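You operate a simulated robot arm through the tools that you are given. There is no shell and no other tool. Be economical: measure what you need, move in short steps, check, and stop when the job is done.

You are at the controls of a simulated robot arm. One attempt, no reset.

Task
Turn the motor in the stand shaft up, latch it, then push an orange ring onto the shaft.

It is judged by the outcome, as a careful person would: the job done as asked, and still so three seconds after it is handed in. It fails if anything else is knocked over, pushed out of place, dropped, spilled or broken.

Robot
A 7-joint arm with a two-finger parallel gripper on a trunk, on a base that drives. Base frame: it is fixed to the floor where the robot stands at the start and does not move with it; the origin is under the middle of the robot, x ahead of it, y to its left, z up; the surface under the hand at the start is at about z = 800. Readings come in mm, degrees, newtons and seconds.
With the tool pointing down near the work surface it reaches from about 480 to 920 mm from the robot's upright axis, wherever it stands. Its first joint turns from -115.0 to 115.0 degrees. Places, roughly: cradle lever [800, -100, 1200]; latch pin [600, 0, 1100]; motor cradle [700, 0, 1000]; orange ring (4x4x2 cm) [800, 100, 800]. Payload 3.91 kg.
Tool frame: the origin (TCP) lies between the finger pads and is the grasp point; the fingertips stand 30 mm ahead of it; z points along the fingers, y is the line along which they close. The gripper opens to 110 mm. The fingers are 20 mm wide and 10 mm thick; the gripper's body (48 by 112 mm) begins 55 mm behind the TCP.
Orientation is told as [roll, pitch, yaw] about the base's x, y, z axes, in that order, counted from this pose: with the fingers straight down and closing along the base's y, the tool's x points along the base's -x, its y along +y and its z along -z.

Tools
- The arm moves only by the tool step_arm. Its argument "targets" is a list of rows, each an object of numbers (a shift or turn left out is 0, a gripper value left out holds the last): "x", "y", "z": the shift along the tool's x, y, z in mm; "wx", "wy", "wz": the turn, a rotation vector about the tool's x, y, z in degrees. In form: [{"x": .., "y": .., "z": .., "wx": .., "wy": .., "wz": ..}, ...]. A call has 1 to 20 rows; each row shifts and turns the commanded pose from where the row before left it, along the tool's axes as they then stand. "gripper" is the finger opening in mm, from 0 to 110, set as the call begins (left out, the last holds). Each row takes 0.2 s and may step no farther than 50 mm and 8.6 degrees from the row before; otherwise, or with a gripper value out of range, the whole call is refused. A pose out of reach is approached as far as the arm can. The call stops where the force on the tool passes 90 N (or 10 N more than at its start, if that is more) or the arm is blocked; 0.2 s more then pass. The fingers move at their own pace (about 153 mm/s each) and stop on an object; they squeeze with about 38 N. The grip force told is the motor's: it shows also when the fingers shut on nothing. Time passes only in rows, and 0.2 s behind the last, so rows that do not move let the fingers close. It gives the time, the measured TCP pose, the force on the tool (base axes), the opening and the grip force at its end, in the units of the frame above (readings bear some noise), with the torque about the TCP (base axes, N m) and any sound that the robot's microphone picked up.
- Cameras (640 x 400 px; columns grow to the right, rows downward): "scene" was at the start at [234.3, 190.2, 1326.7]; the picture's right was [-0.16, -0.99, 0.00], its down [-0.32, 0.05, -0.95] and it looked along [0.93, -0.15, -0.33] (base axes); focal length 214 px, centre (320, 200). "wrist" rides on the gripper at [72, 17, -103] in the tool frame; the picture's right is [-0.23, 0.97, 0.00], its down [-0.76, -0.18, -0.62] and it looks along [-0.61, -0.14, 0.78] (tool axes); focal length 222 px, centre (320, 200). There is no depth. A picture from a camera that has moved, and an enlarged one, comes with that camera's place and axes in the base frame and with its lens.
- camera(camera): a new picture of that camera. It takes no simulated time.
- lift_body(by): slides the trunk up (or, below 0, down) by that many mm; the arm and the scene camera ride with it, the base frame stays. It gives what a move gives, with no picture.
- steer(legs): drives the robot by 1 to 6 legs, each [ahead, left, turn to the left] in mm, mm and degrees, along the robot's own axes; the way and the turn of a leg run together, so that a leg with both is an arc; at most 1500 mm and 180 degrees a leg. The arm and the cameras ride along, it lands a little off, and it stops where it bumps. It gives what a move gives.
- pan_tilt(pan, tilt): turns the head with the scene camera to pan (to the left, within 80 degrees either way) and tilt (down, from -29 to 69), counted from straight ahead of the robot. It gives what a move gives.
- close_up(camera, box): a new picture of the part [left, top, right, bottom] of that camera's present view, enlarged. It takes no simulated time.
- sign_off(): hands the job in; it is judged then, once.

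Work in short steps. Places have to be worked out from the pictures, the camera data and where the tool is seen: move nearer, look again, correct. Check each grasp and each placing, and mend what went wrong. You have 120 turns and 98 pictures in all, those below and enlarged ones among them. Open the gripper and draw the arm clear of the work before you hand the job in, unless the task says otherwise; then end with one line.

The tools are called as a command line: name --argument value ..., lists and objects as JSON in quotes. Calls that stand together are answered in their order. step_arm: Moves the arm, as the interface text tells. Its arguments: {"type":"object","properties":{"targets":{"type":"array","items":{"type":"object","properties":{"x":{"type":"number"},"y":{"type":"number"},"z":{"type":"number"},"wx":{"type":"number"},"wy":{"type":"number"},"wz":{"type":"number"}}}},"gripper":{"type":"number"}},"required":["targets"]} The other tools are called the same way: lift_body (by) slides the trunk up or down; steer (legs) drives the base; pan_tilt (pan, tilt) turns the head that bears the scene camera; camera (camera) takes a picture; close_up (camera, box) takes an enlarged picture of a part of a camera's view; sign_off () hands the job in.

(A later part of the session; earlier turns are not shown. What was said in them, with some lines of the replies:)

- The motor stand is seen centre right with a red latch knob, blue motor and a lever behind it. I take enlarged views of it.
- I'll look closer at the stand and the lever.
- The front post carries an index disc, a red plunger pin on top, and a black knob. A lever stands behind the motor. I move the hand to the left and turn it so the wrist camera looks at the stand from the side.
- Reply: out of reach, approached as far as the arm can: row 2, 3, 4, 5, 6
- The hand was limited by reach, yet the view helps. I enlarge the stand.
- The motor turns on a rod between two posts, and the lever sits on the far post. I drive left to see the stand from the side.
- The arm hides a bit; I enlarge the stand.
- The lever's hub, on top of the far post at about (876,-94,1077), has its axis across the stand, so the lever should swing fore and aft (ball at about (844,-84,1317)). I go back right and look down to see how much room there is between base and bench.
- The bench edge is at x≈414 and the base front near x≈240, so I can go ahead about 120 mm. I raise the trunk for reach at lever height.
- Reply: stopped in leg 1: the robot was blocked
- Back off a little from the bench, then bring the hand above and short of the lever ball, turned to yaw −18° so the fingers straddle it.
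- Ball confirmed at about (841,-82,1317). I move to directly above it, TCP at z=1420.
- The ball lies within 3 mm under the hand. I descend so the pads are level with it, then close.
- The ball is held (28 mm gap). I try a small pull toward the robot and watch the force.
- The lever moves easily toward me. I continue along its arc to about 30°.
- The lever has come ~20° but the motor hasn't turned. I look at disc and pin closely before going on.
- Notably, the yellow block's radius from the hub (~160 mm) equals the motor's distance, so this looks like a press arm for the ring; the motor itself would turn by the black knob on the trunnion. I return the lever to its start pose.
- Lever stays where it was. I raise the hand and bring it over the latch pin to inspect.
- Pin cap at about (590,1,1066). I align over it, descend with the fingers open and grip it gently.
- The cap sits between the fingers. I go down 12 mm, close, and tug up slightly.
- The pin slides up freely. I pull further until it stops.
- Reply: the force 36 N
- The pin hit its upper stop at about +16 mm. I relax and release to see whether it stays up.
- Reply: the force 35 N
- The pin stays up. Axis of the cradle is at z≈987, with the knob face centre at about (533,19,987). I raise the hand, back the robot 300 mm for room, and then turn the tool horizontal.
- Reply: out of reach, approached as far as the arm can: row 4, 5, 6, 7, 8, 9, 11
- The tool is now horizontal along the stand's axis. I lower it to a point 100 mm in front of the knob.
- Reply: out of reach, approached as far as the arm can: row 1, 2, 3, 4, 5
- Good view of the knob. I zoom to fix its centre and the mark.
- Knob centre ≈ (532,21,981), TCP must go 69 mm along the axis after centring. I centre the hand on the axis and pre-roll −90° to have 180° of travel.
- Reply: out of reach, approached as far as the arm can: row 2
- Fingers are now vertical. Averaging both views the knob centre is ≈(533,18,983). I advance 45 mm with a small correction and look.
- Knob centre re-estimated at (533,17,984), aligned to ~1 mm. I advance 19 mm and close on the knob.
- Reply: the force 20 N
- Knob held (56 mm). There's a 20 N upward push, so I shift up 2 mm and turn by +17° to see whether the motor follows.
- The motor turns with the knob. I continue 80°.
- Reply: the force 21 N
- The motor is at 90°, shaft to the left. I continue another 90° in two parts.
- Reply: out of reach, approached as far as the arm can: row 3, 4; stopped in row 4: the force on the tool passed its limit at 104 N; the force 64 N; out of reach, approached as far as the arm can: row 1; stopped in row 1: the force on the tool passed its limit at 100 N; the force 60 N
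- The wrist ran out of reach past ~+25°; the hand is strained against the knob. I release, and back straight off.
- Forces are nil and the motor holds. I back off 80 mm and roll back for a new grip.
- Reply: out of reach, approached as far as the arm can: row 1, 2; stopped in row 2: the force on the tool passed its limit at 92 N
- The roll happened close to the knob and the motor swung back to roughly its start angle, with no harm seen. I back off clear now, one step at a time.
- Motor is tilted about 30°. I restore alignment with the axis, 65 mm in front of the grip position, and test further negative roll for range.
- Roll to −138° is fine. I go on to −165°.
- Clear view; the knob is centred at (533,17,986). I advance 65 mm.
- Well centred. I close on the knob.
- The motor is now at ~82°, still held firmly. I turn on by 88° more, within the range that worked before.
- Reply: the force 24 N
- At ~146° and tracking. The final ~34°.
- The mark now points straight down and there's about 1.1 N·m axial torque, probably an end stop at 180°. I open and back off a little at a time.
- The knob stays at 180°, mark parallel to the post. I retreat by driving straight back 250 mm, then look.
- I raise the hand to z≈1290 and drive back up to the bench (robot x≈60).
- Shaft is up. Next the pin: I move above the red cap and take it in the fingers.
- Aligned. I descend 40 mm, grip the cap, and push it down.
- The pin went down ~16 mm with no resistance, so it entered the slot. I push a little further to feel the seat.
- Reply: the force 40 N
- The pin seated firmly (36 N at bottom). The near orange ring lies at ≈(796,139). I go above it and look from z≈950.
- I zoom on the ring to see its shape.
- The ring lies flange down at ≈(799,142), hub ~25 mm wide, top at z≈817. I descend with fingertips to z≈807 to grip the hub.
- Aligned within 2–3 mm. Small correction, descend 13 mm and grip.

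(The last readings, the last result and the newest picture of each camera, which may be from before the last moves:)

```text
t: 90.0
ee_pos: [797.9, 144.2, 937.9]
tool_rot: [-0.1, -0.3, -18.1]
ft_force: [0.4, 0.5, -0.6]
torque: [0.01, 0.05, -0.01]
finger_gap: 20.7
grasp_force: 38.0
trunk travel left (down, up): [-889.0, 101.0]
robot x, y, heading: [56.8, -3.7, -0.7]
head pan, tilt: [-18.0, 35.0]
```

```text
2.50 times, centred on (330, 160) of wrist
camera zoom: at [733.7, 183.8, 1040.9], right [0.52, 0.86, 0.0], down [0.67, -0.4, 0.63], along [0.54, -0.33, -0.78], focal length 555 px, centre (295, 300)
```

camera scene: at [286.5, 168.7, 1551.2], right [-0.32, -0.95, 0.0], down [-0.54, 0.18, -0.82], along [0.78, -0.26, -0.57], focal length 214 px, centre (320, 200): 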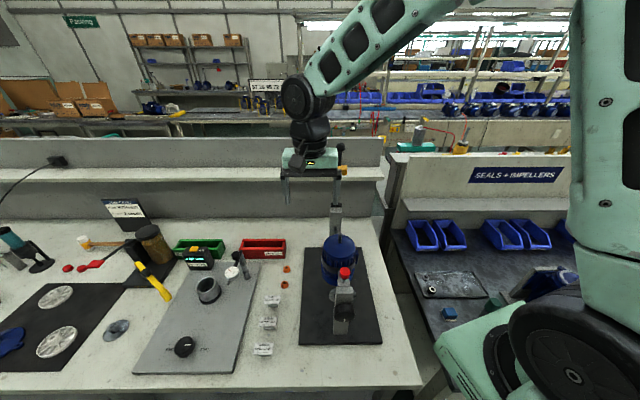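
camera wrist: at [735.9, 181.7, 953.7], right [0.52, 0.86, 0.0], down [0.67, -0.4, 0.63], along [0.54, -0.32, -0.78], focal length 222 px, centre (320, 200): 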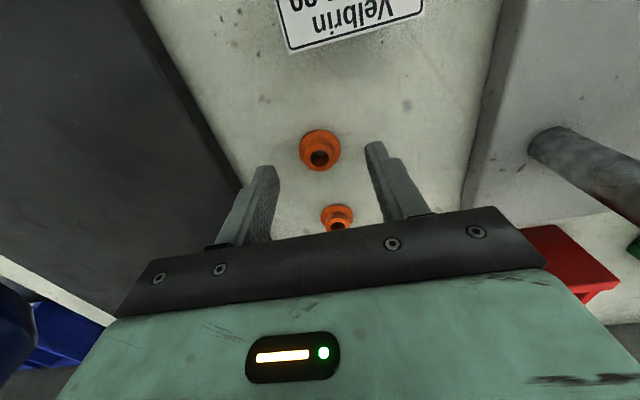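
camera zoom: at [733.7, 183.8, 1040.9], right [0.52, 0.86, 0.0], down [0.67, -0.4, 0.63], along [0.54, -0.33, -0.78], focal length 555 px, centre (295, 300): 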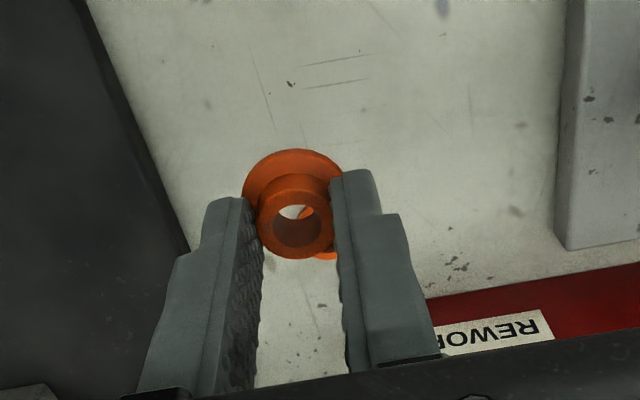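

The ring is held level (hub 20.7 mm). I raise it and carry it over toward the shaft, staying well above.

step_arm --targets '[{"z": -45}, {"z": -45}, {"z": -45}, {"z": -45}, {"z": -45}, {"z": -45}, {"z": -32}, {"x": 5, "y": -40}, {"x": 5, "y": -40}, {"x": 5, "y": -40}, {"x": 5, "y": -40}, {"x": 5.6, "y": -39.7}]'

camera --camera "wrist"

close_up --camera "scene" --box '[290, 140, 400, 280]'

```text
t: 92.6
ee_pos: [709.7, -36.9, 1239.3]
tool_rot: [-0.1, -0.4, -18.0]
ft_force: [0.1, 0.0, 0.2]
torque: [-0.02, 0.01, 0.01]
finger_gap: 18.9
grasp_force: 37.8
trunk travel left (down, up): [-889.0, 101.0]
robot x, y, heading: [60.5, -7.9, -0.3]
head pan, tilt: [-18.0, 35.0]
```

```text
25 pictures are left
camera wrist: at [645.3, 3.2, 1342.3], right [0.52, 0.86, 0.0], down [0.67, -0.4, 0.63], along [0.54, -0.32, -0.78], focal length 222 px, centre (320, 200)
```

wrist: 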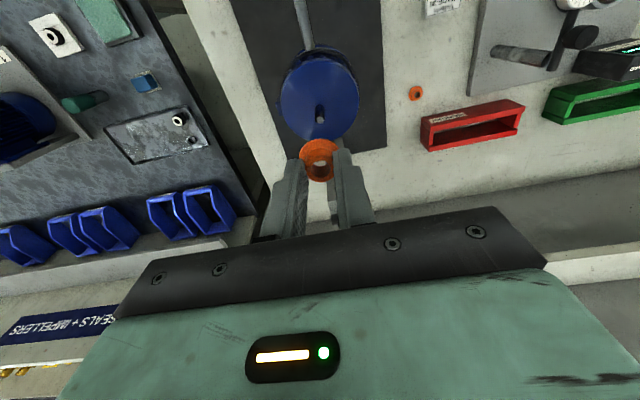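

```text
2.86 times, centred on (345, 210) of scene
camera zoom: at [286.8, 169.3, 1551.1], right [-0.32, -0.95, 0.0], down [-0.54, 0.18, -0.82], along [0.78, -0.26, -0.57], focal length 613 px, centre (249, 171)
```

zoom: 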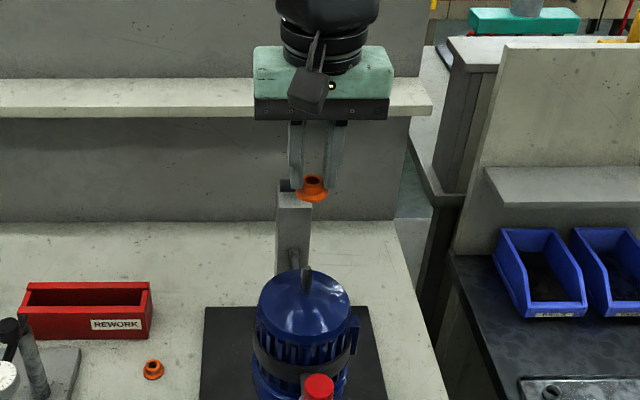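

The gap crept from 21.2 to 18.9 mm; I check how the ring sits and where the shaft is.

close_up --camera "wrist" --box '[250, 40, 400, 220]'

close_up --camera "scene" --box '[320, 180, 380, 260]'

```text
2.22 times, centred on (325, 130) of wrist
camera zoom: at [645.3, 3.2, 1342.3], right [0.52, 0.86, 0.0], down [0.67, -0.4, 0.63], along [0.54, -0.32, -0.78], focal length 494 px, centre (309, 356)
```

zoom: 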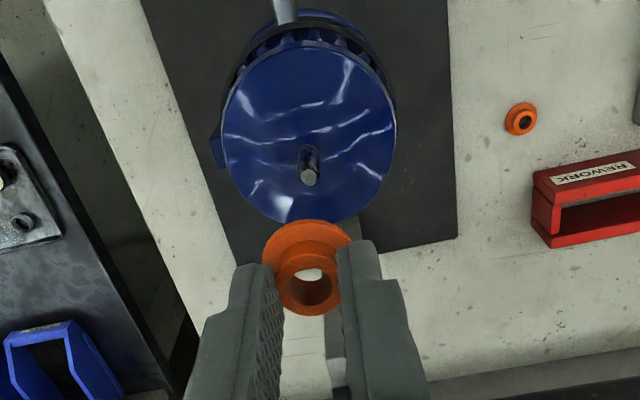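

```text
5.00 times, centred on (350, 220) of scene
camera zoom: at [286.8, 169.3, 1551.1], right [-0.32, -0.95, 0.0], down [-0.54, 0.18, -0.82], along [0.78, -0.26, -0.57], focal length 1072 px, centre (170, 100)
```

zoom: 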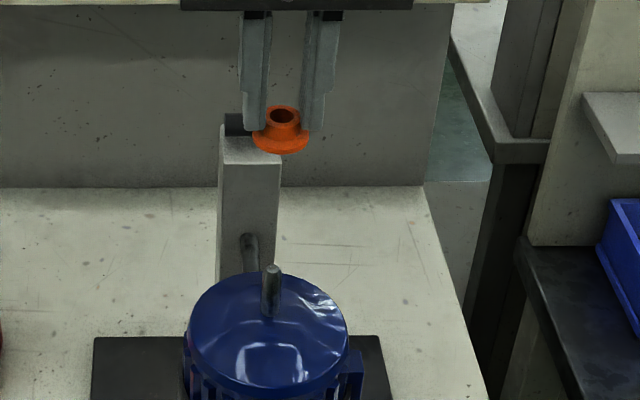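

Ring centre measured at (709.6,-35.8) and shaft tip at (716.7,-39.5,1099). I shift by the difference and descend 85 mm to just above the tip.

step_arm --targets '[{"x": -7.9, "y": -1.3}, {"z": 40}, {"z": 30}, {"z": 15}]'

close_up --camera "wrist" --box '[250, 60, 400, 220]'

close_up --camera "scene" --box '[310, 190, 380, 270]'

```text
t: 93.6
ee_pos: [718.0, -40.3, 1154.8]
tool_rot: [-0.2, -0.4, -18.2]
ft_force: [0.2, -0.1, -0.2]
torque: [-0.02, -0.02, -0.04]
finger_gap: 18.1
grasp_force: 38.2
trunk travel left (down, up): [-889.0, 101.0]
robot x, y, heading: [63.1, -5.1, -0.4]
head pan, tilt: [-18.0, 35.0]
```

```text
2.50 times, centred on (325, 140) of wrist
camera zoom: at [653.1, -0.9, 1258.3], right [0.52, 0.86, 0.0], down [0.67, -0.4, 0.63], along [0.54, -0.32, -0.78], focal length 555 px, centre (308, 350)
```

zoom: 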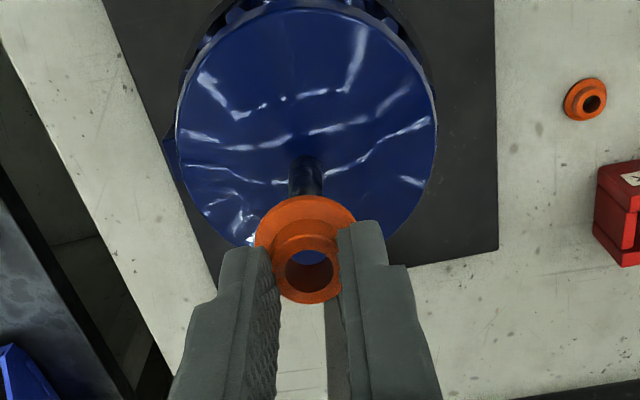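

```text
5.00 times, centred on (345, 230) of scene
camera zoom: at [286.5, 168.7, 1551.2], right [-0.32, -0.95, 0.0], down [-0.54, 0.18, -0.82], along [0.78, -0.26, -0.57], focal length 1072 px, centre (195, 50)
```

zoom: 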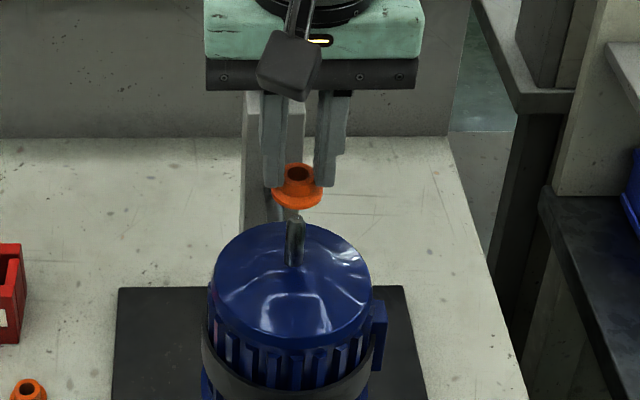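

Residual offset about 1.5 mm; I correct it and lower so the ring begins to go over the shaft.

step_arm --targets '[{"x": -0.9, "y": -1.3, "z": 8}, {"z": 8}, {"z": 5}, {"z": 4}, {"z": 4}]'

close_up --camera "wrist" --box '[250, 60, 400, 220]'

close_up --camera "scene" --box '[310, 190, 380, 270]'

```text
t: 94.8
ee_pos: [718.2, -41.8, 1126.3]
tool_rot: [0.0, -0.3, -18.1]
ft_force: [0.4, -0.1, 1.3]
torque: [-0.03, -0.01, 0.01]
finger_gap: 10.3
grasp_force: 0.2
trunk travel left (down, up): [-889.0, 101.0]
robot x, y, heading: [57.3, -5.2, -0.5]
head pan, tilt: [-18.0, 35.0]
```

```text
2.50 times, centred on (325, 140) of wrist
camera zoom: at [654.3, -3.0, 1229.5], right [0.52, 0.85, 0.0], down [0.67, -0.4, 0.63], along [0.54, -0.33, -0.78], focal length 555 px, centre (308, 350)
```

zoom: 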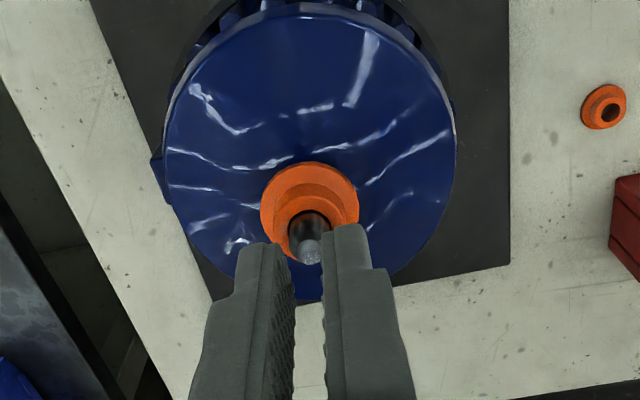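

```text
5.00 times, centred on (345, 230) of scene
camera zoom: at [286.5, 168.8, 1551.2], right [-0.32, -0.95, 0.0], down [-0.54, 0.18, -0.82], along [0.78, -0.26, -0.57], focal length 1072 px, centre (195, 50)
```

zoom: 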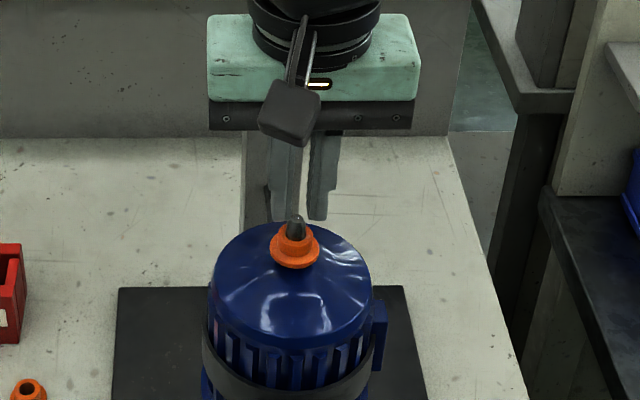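

The ring slipped from the fingers straight onto the shaft. Now I raise a bit, open to straddle the shaft, and press down on the hub top to seat it.

step_arm --targets '[{"z": -10}, {"z": -10, "x": 1.4, "y": 1.5}, {}]' --gripper 15

close_up --camera "wrist" --box '[270, 90, 370, 200]'

close_up --camera "scene" --box '[320, 210, 360, 260]'

```text
t: 95.6
ee_pos: [717.3, -41.8, 1145.3]
tool_rot: [-0.1, -0.5, -18.2]
ft_force: [-0.8, 0.0, 0.1]
torque: [0.01, -0.04, -0.03]
finger_gap: 15.0
grasp_force: 0.1
trunk travel left (down, up): [-889.0, 101.0]
robot x, y, heading: [56.9, -5.4, -0.6]
head pan, tilt: [-18.0, 35.0]
```

```text
3.64 times, centred on (320, 145) of wrist
camera zoom: at [653.1, -1.4, 1249.5], right [0.52, 0.86, 0.0], down [0.67, -0.4, 0.63], along [0.54, -0.33, -0.78], focal length 808 px, centre (320, 400)
```

zoom: 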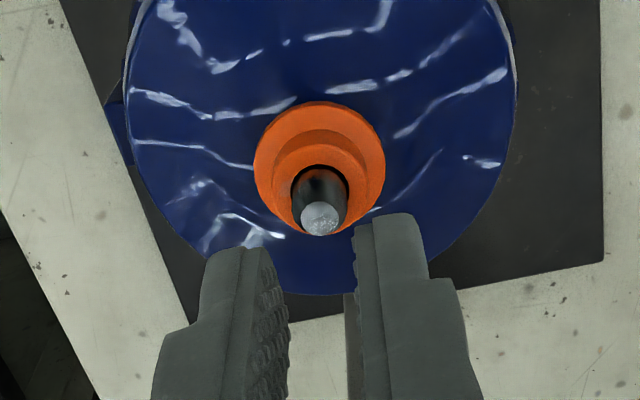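

```text
8.00 times, centred on (340, 235) of scene
camera zoom: at [286.6, 168.7, 1551.2], right [-0.32, -0.95, 0.0], down [-0.54, 0.18, -0.82], along [0.78, -0.26, -0.57], focal length 1716 px, centre (160, -80)
```

zoom: 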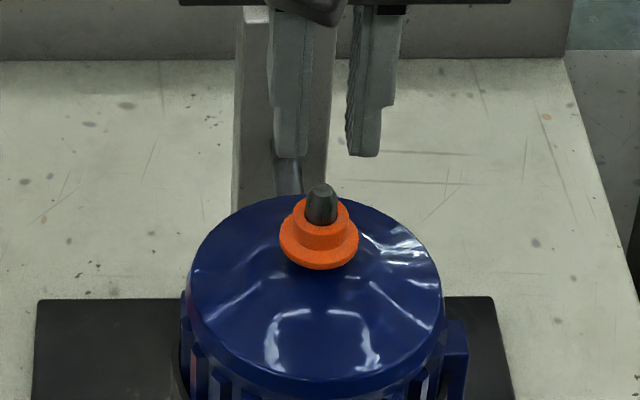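

The ring is on the shaft with ~17 mm of shaft showing. I shift 2 mm to centre, and descend, watching the force.

step_arm --targets '[{"x": 1, "y": 2}, {"z": 8}, {"z": 8}, {"z": 4}]' --gripper 16

close_up --camera "wrist" --box '[270, 90, 370, 200]'

```text
t: 96.6
ee_pos: [718.1, -38.9, 1126.5]
tool_rot: [0.0, -0.3, -18.1]
ft_force: [-0.6, -0.5, -0.3]
torque: [-0.02, -0.01, -0.01]
finger_gap: 16.2
grasp_force: 0.1
trunk travel left (down, up): [-889.0, 101.0]
robot x, y, heading: [59.5, -7.7, -0.4]
head pan, tilt: [-18.0, 35.0]
```

```text
3.64 times, centred on (320, 145) of wrist
camera zoom: at [653.4, 1.2, 1229.7], right [0.52, 0.86, 0.0], down [0.67, -0.4, 0.63], along [0.54, -0.33, -0.78], focal length 808 px, centre (320, 400)
```

zoom: 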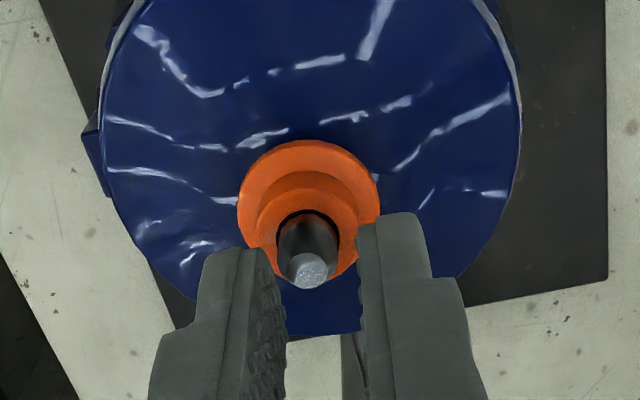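

Centred within a millimetre. I lower on until the fingertips press the hub.

step_arm --targets '[{"y": -0.7, "z": 5}, {"z": 4}, {"z": 3}, {"z": 2}, {"z": 2}]'

step_arm --targets '[{"z": 1.5}, {"z": 1.5}]'

close_up --camera "scene" --box '[320, 210, 360, 260]'

```text
t: 97.8
ee_pos: [716.6, -39.2, 1111.0]
tool_rot: [-0.1, -0.4, -18.1]
ft_force: [-0.7, 0.3, -0.1]
torque: [-0.02, 0.0, 0.0]
finger_gap: 16.1
grasp_force: 0.2
trunk travel left (down, up): [-889.0, 101.0]
robot x, y, heading: [61.2, -9.9, -0.3]
head pan, tilt: [-18.0, 35.0]
```

```text
t: 98.4
ee_pos: [717.6, -40.2, 1107.9]
tool_rot: [0.0, -0.5, -18.0]
ft_force: [-0.2, -0.8, 2.5]
torque: [-0.06, -0.01, 0.01]
finger_gap: 16.4
grasp_force: 0.2
trunk travel left (down, up): [-889.0, 101.0]
robot x, y, heading: [58.2, -9.8, -0.4]
head pan, tilt: [-18.0, 35.0]
```

```text
8.00 times, centred on (340, 235) of scene
camera zoom: at [286.5, 168.7, 1551.2], right [-0.32, -0.95, 0.0], down [-0.54, 0.18, -0.82], along [0.78, -0.26, -0.57], focal length 1716 px, centre (160, -80)
```

zoom: 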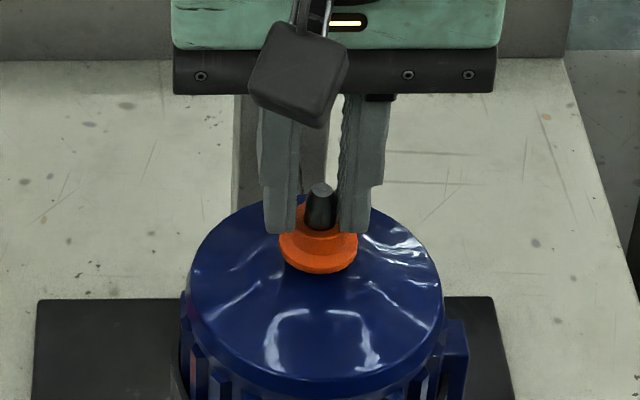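

The tips now touch the hub top (2.5 N). I press further in small steps.

step_arm --targets '[{"z": 1.5}, {"z": 1.5}, {"z": 1.5}]'

step_arm --targets '[{"z": 1.5}, {"z": 1.5}, {"z": 1.5}]'

close_up --camera "scene" --box '[320, 210, 360, 260]'

```text
t: 99.2
ee_pos: [717.2, -39.1, 1102.4]
tool_rot: [-0.1, -0.2, -18.1]
ft_force: [-1.6, -1.8, 2.7]
torque: [-0.08, 0.03, 0.01]
finger_gap: 16.4
grasp_force: 1.4
trunk travel left (down, up): [-889.0, 101.0]
robot x, y, heading: [58.8, -6.3, -0.4]
head pan, tilt: [-18.0, 35.0]
```

```text
t: 100.0
ee_pos: [718.2, -38.3, 1101.7]
tool_rot: [0.0, -0.6, -18.2]
ft_force: [-2.0, -2.1, 35.4]
torque: [-0.42, 0.12, 0.02]
finger_gap: 17.7
grasp_force: 1.5
trunk travel left (down, up): [-889.0, 101.0]
robot x, y, heading: [58.2, -5.3, -0.3]
head pan, tilt: [-18.0, 35.0]
```

```text
8.00 times, centred on (340, 235) of scene
camera zoom: at [285.0, 168.6, 1552.0], right [-0.32, -0.95, 0.0], down [-0.54, 0.18, -0.82], along [0.78, -0.26, -0.57], focal length 1716 px, centre (160, -80)
```

zoom: 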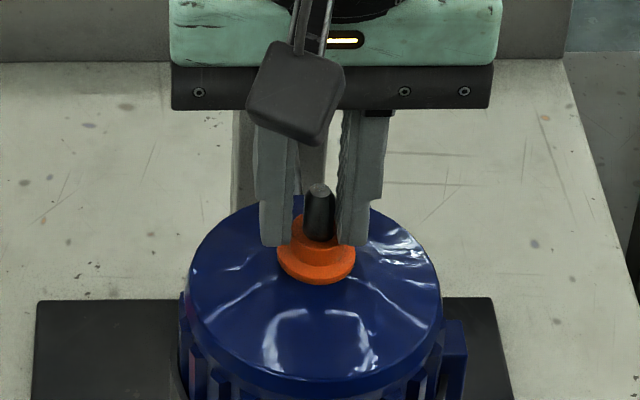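

The ring slid ~5 mm further, then resistance rose to 35 N. One more firm press to confirm it's seated.

step_arm --targets '[{"z": 1.5}, {"z": 1.5}, {}]'

```text
t: 100.8
ee_pos: [718.1, -40.0, 1100.1]
tool_rot: [0.2, -0.8, -18.1]
ft_force: [-1.6, -4.8, 71.0]
torque: [-0.88, 0.17, 0.03]
finger_gap: 17.9
grasp_force: 2.4
trunk travel left (down, up): [-889.0, 101.0]
robot x, y, heading: [63.3, -9.7, -0.6]
head pan, tilt: [-18.0, 35.0]
```

At 71 N it no longer moves: seated. I lift away and inspect.

step_arm --targets '[{"z": -5}, {"z": -10}, {"z": -30}, {"z": -40}, {"z": -40}, {"x": 30, "z": -20}, {"x": 40}]'

step_arm --targets '[{}, {}]' --gripper 100

close_up --camera "scene" --box '[320, 210, 370, 270]'

camera --camera "wrist"

camera --camera "scene"

```text
t: 102.4
ee_pos: [650.2, -17.9, 1240.5]
tool_rot: [-0.1, -0.4, -18.1]
ft_force: [-0.2, 0.3, 0.2]
torque: [0.02, 0.01, 0.0]
finger_gap: 16.0
grasp_force: 0.1
trunk travel left (down, up): [-889.0, 101.0]
robot x, y, heading: [61.5, -9.3, -0.5]
head pan, tilt: [-18.0, 35.0]
```

```text
t: 103.0
ee_pos: [650.3, -17.7, 1240.9]
tool_rot: [0.0, -0.3, -18.1]
ft_force: [0.6, -0.4, -0.2]
torque: [-0.01, 0.01, 0.0]
finger_gap: 100.1
grasp_force: 0.0
trunk travel left (down, up): [-889.0, 101.0]
robot x, y, heading: [57.5, -5.4, -0.6]
head pan, tilt: [-18.0, 35.0]
```

```text
6.67 times, centred on (345, 240) of scene
camera zoom: at [286.6, 168.7, 1551.2], right [-0.32, -0.95, 0.0], down [-0.54, 0.18, -0.82], along [0.78, -0.26, -0.57], focal length 1430 px, centre (153, -67)
```

zoom: 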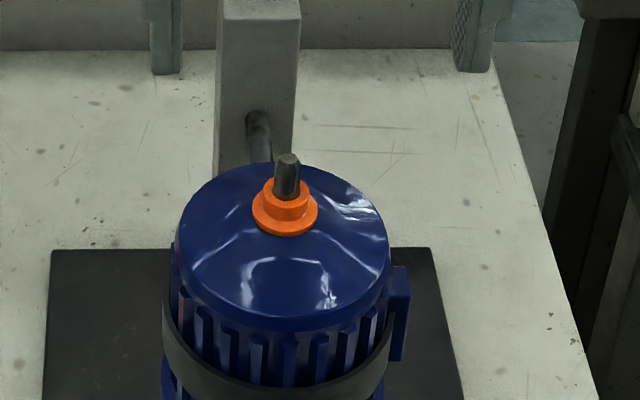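

```text
11 pictures are left
camera wrist: at [585.7, 22.4, 1344.0], right [0.52, 0.86, 0.0], down [0.67, -0.4, 0.63], along [0.54, -0.33, -0.78], focal length 222 px, centre (320, 200)
```

wrist: 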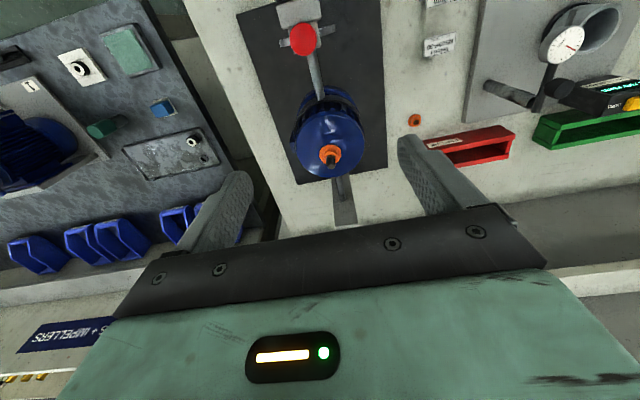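

```text
10 pictures are left
camera scene: at [286.6, 168.7, 1551.2], right [-0.32, -0.95, 0.0], down [-0.54, 0.18, -0.82], along [0.78, -0.26, -0.57], focal length 214 px, centre (320, 200)
```

scene: 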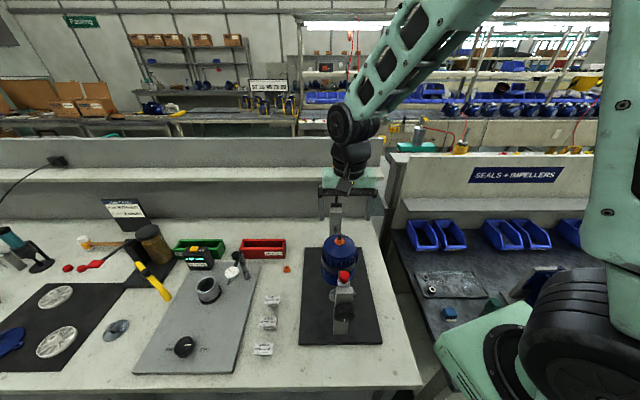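

The ring is flush on the motor face, the pin is down, and nothing else has moved. I draw the arm clear by driving back and take a last look.

steer --legs '[[-300, 0, 0]]'

close_up --camera "scene" --box '[150, 90, 410, 300]'

```text
t: 105.1
ee_pos: [352.3, -13.2, 1240.8]
tool_rot: [-0.1, -0.3, -18.1]
ft_force: [0.0, -0.3, -0.7]
torque: [-0.01, 0.04, 0.05]
finger_gap: 99.9
grasp_force: 0.0
trunk travel left (down, up): [-889.0, 101.0]
robot x, y, heading: [-241.2, -6.6, -0.7]
head pan, tilt: [-18.0, 35.0]
```

```text
1.90 times, centred on (280, 195) of scene
camera zoom: at [-12.5, 171.6, 1551.1], right [-0.32, -0.95, 0.0], down [-0.54, 0.18, -0.82], along [0.78, -0.26, -0.57], focal length 408 px, centre (396, 210)
```

zoom: 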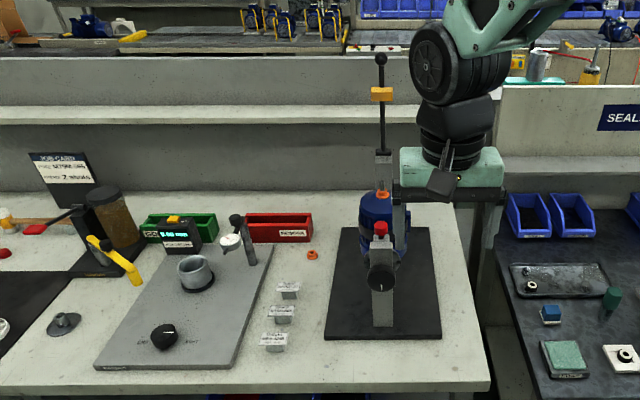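

Everything stands as wanted: shaft up, pin down, ring on, lever upright. I hand in.

sign_off

```text
The job is handed in.
```

The motor is turned shaft up and the latch pin is seated. An orange ring is pressed flush onto the shaft, and the arm is clear of the work. I did not test the latch by turning the knob after the pin went in.
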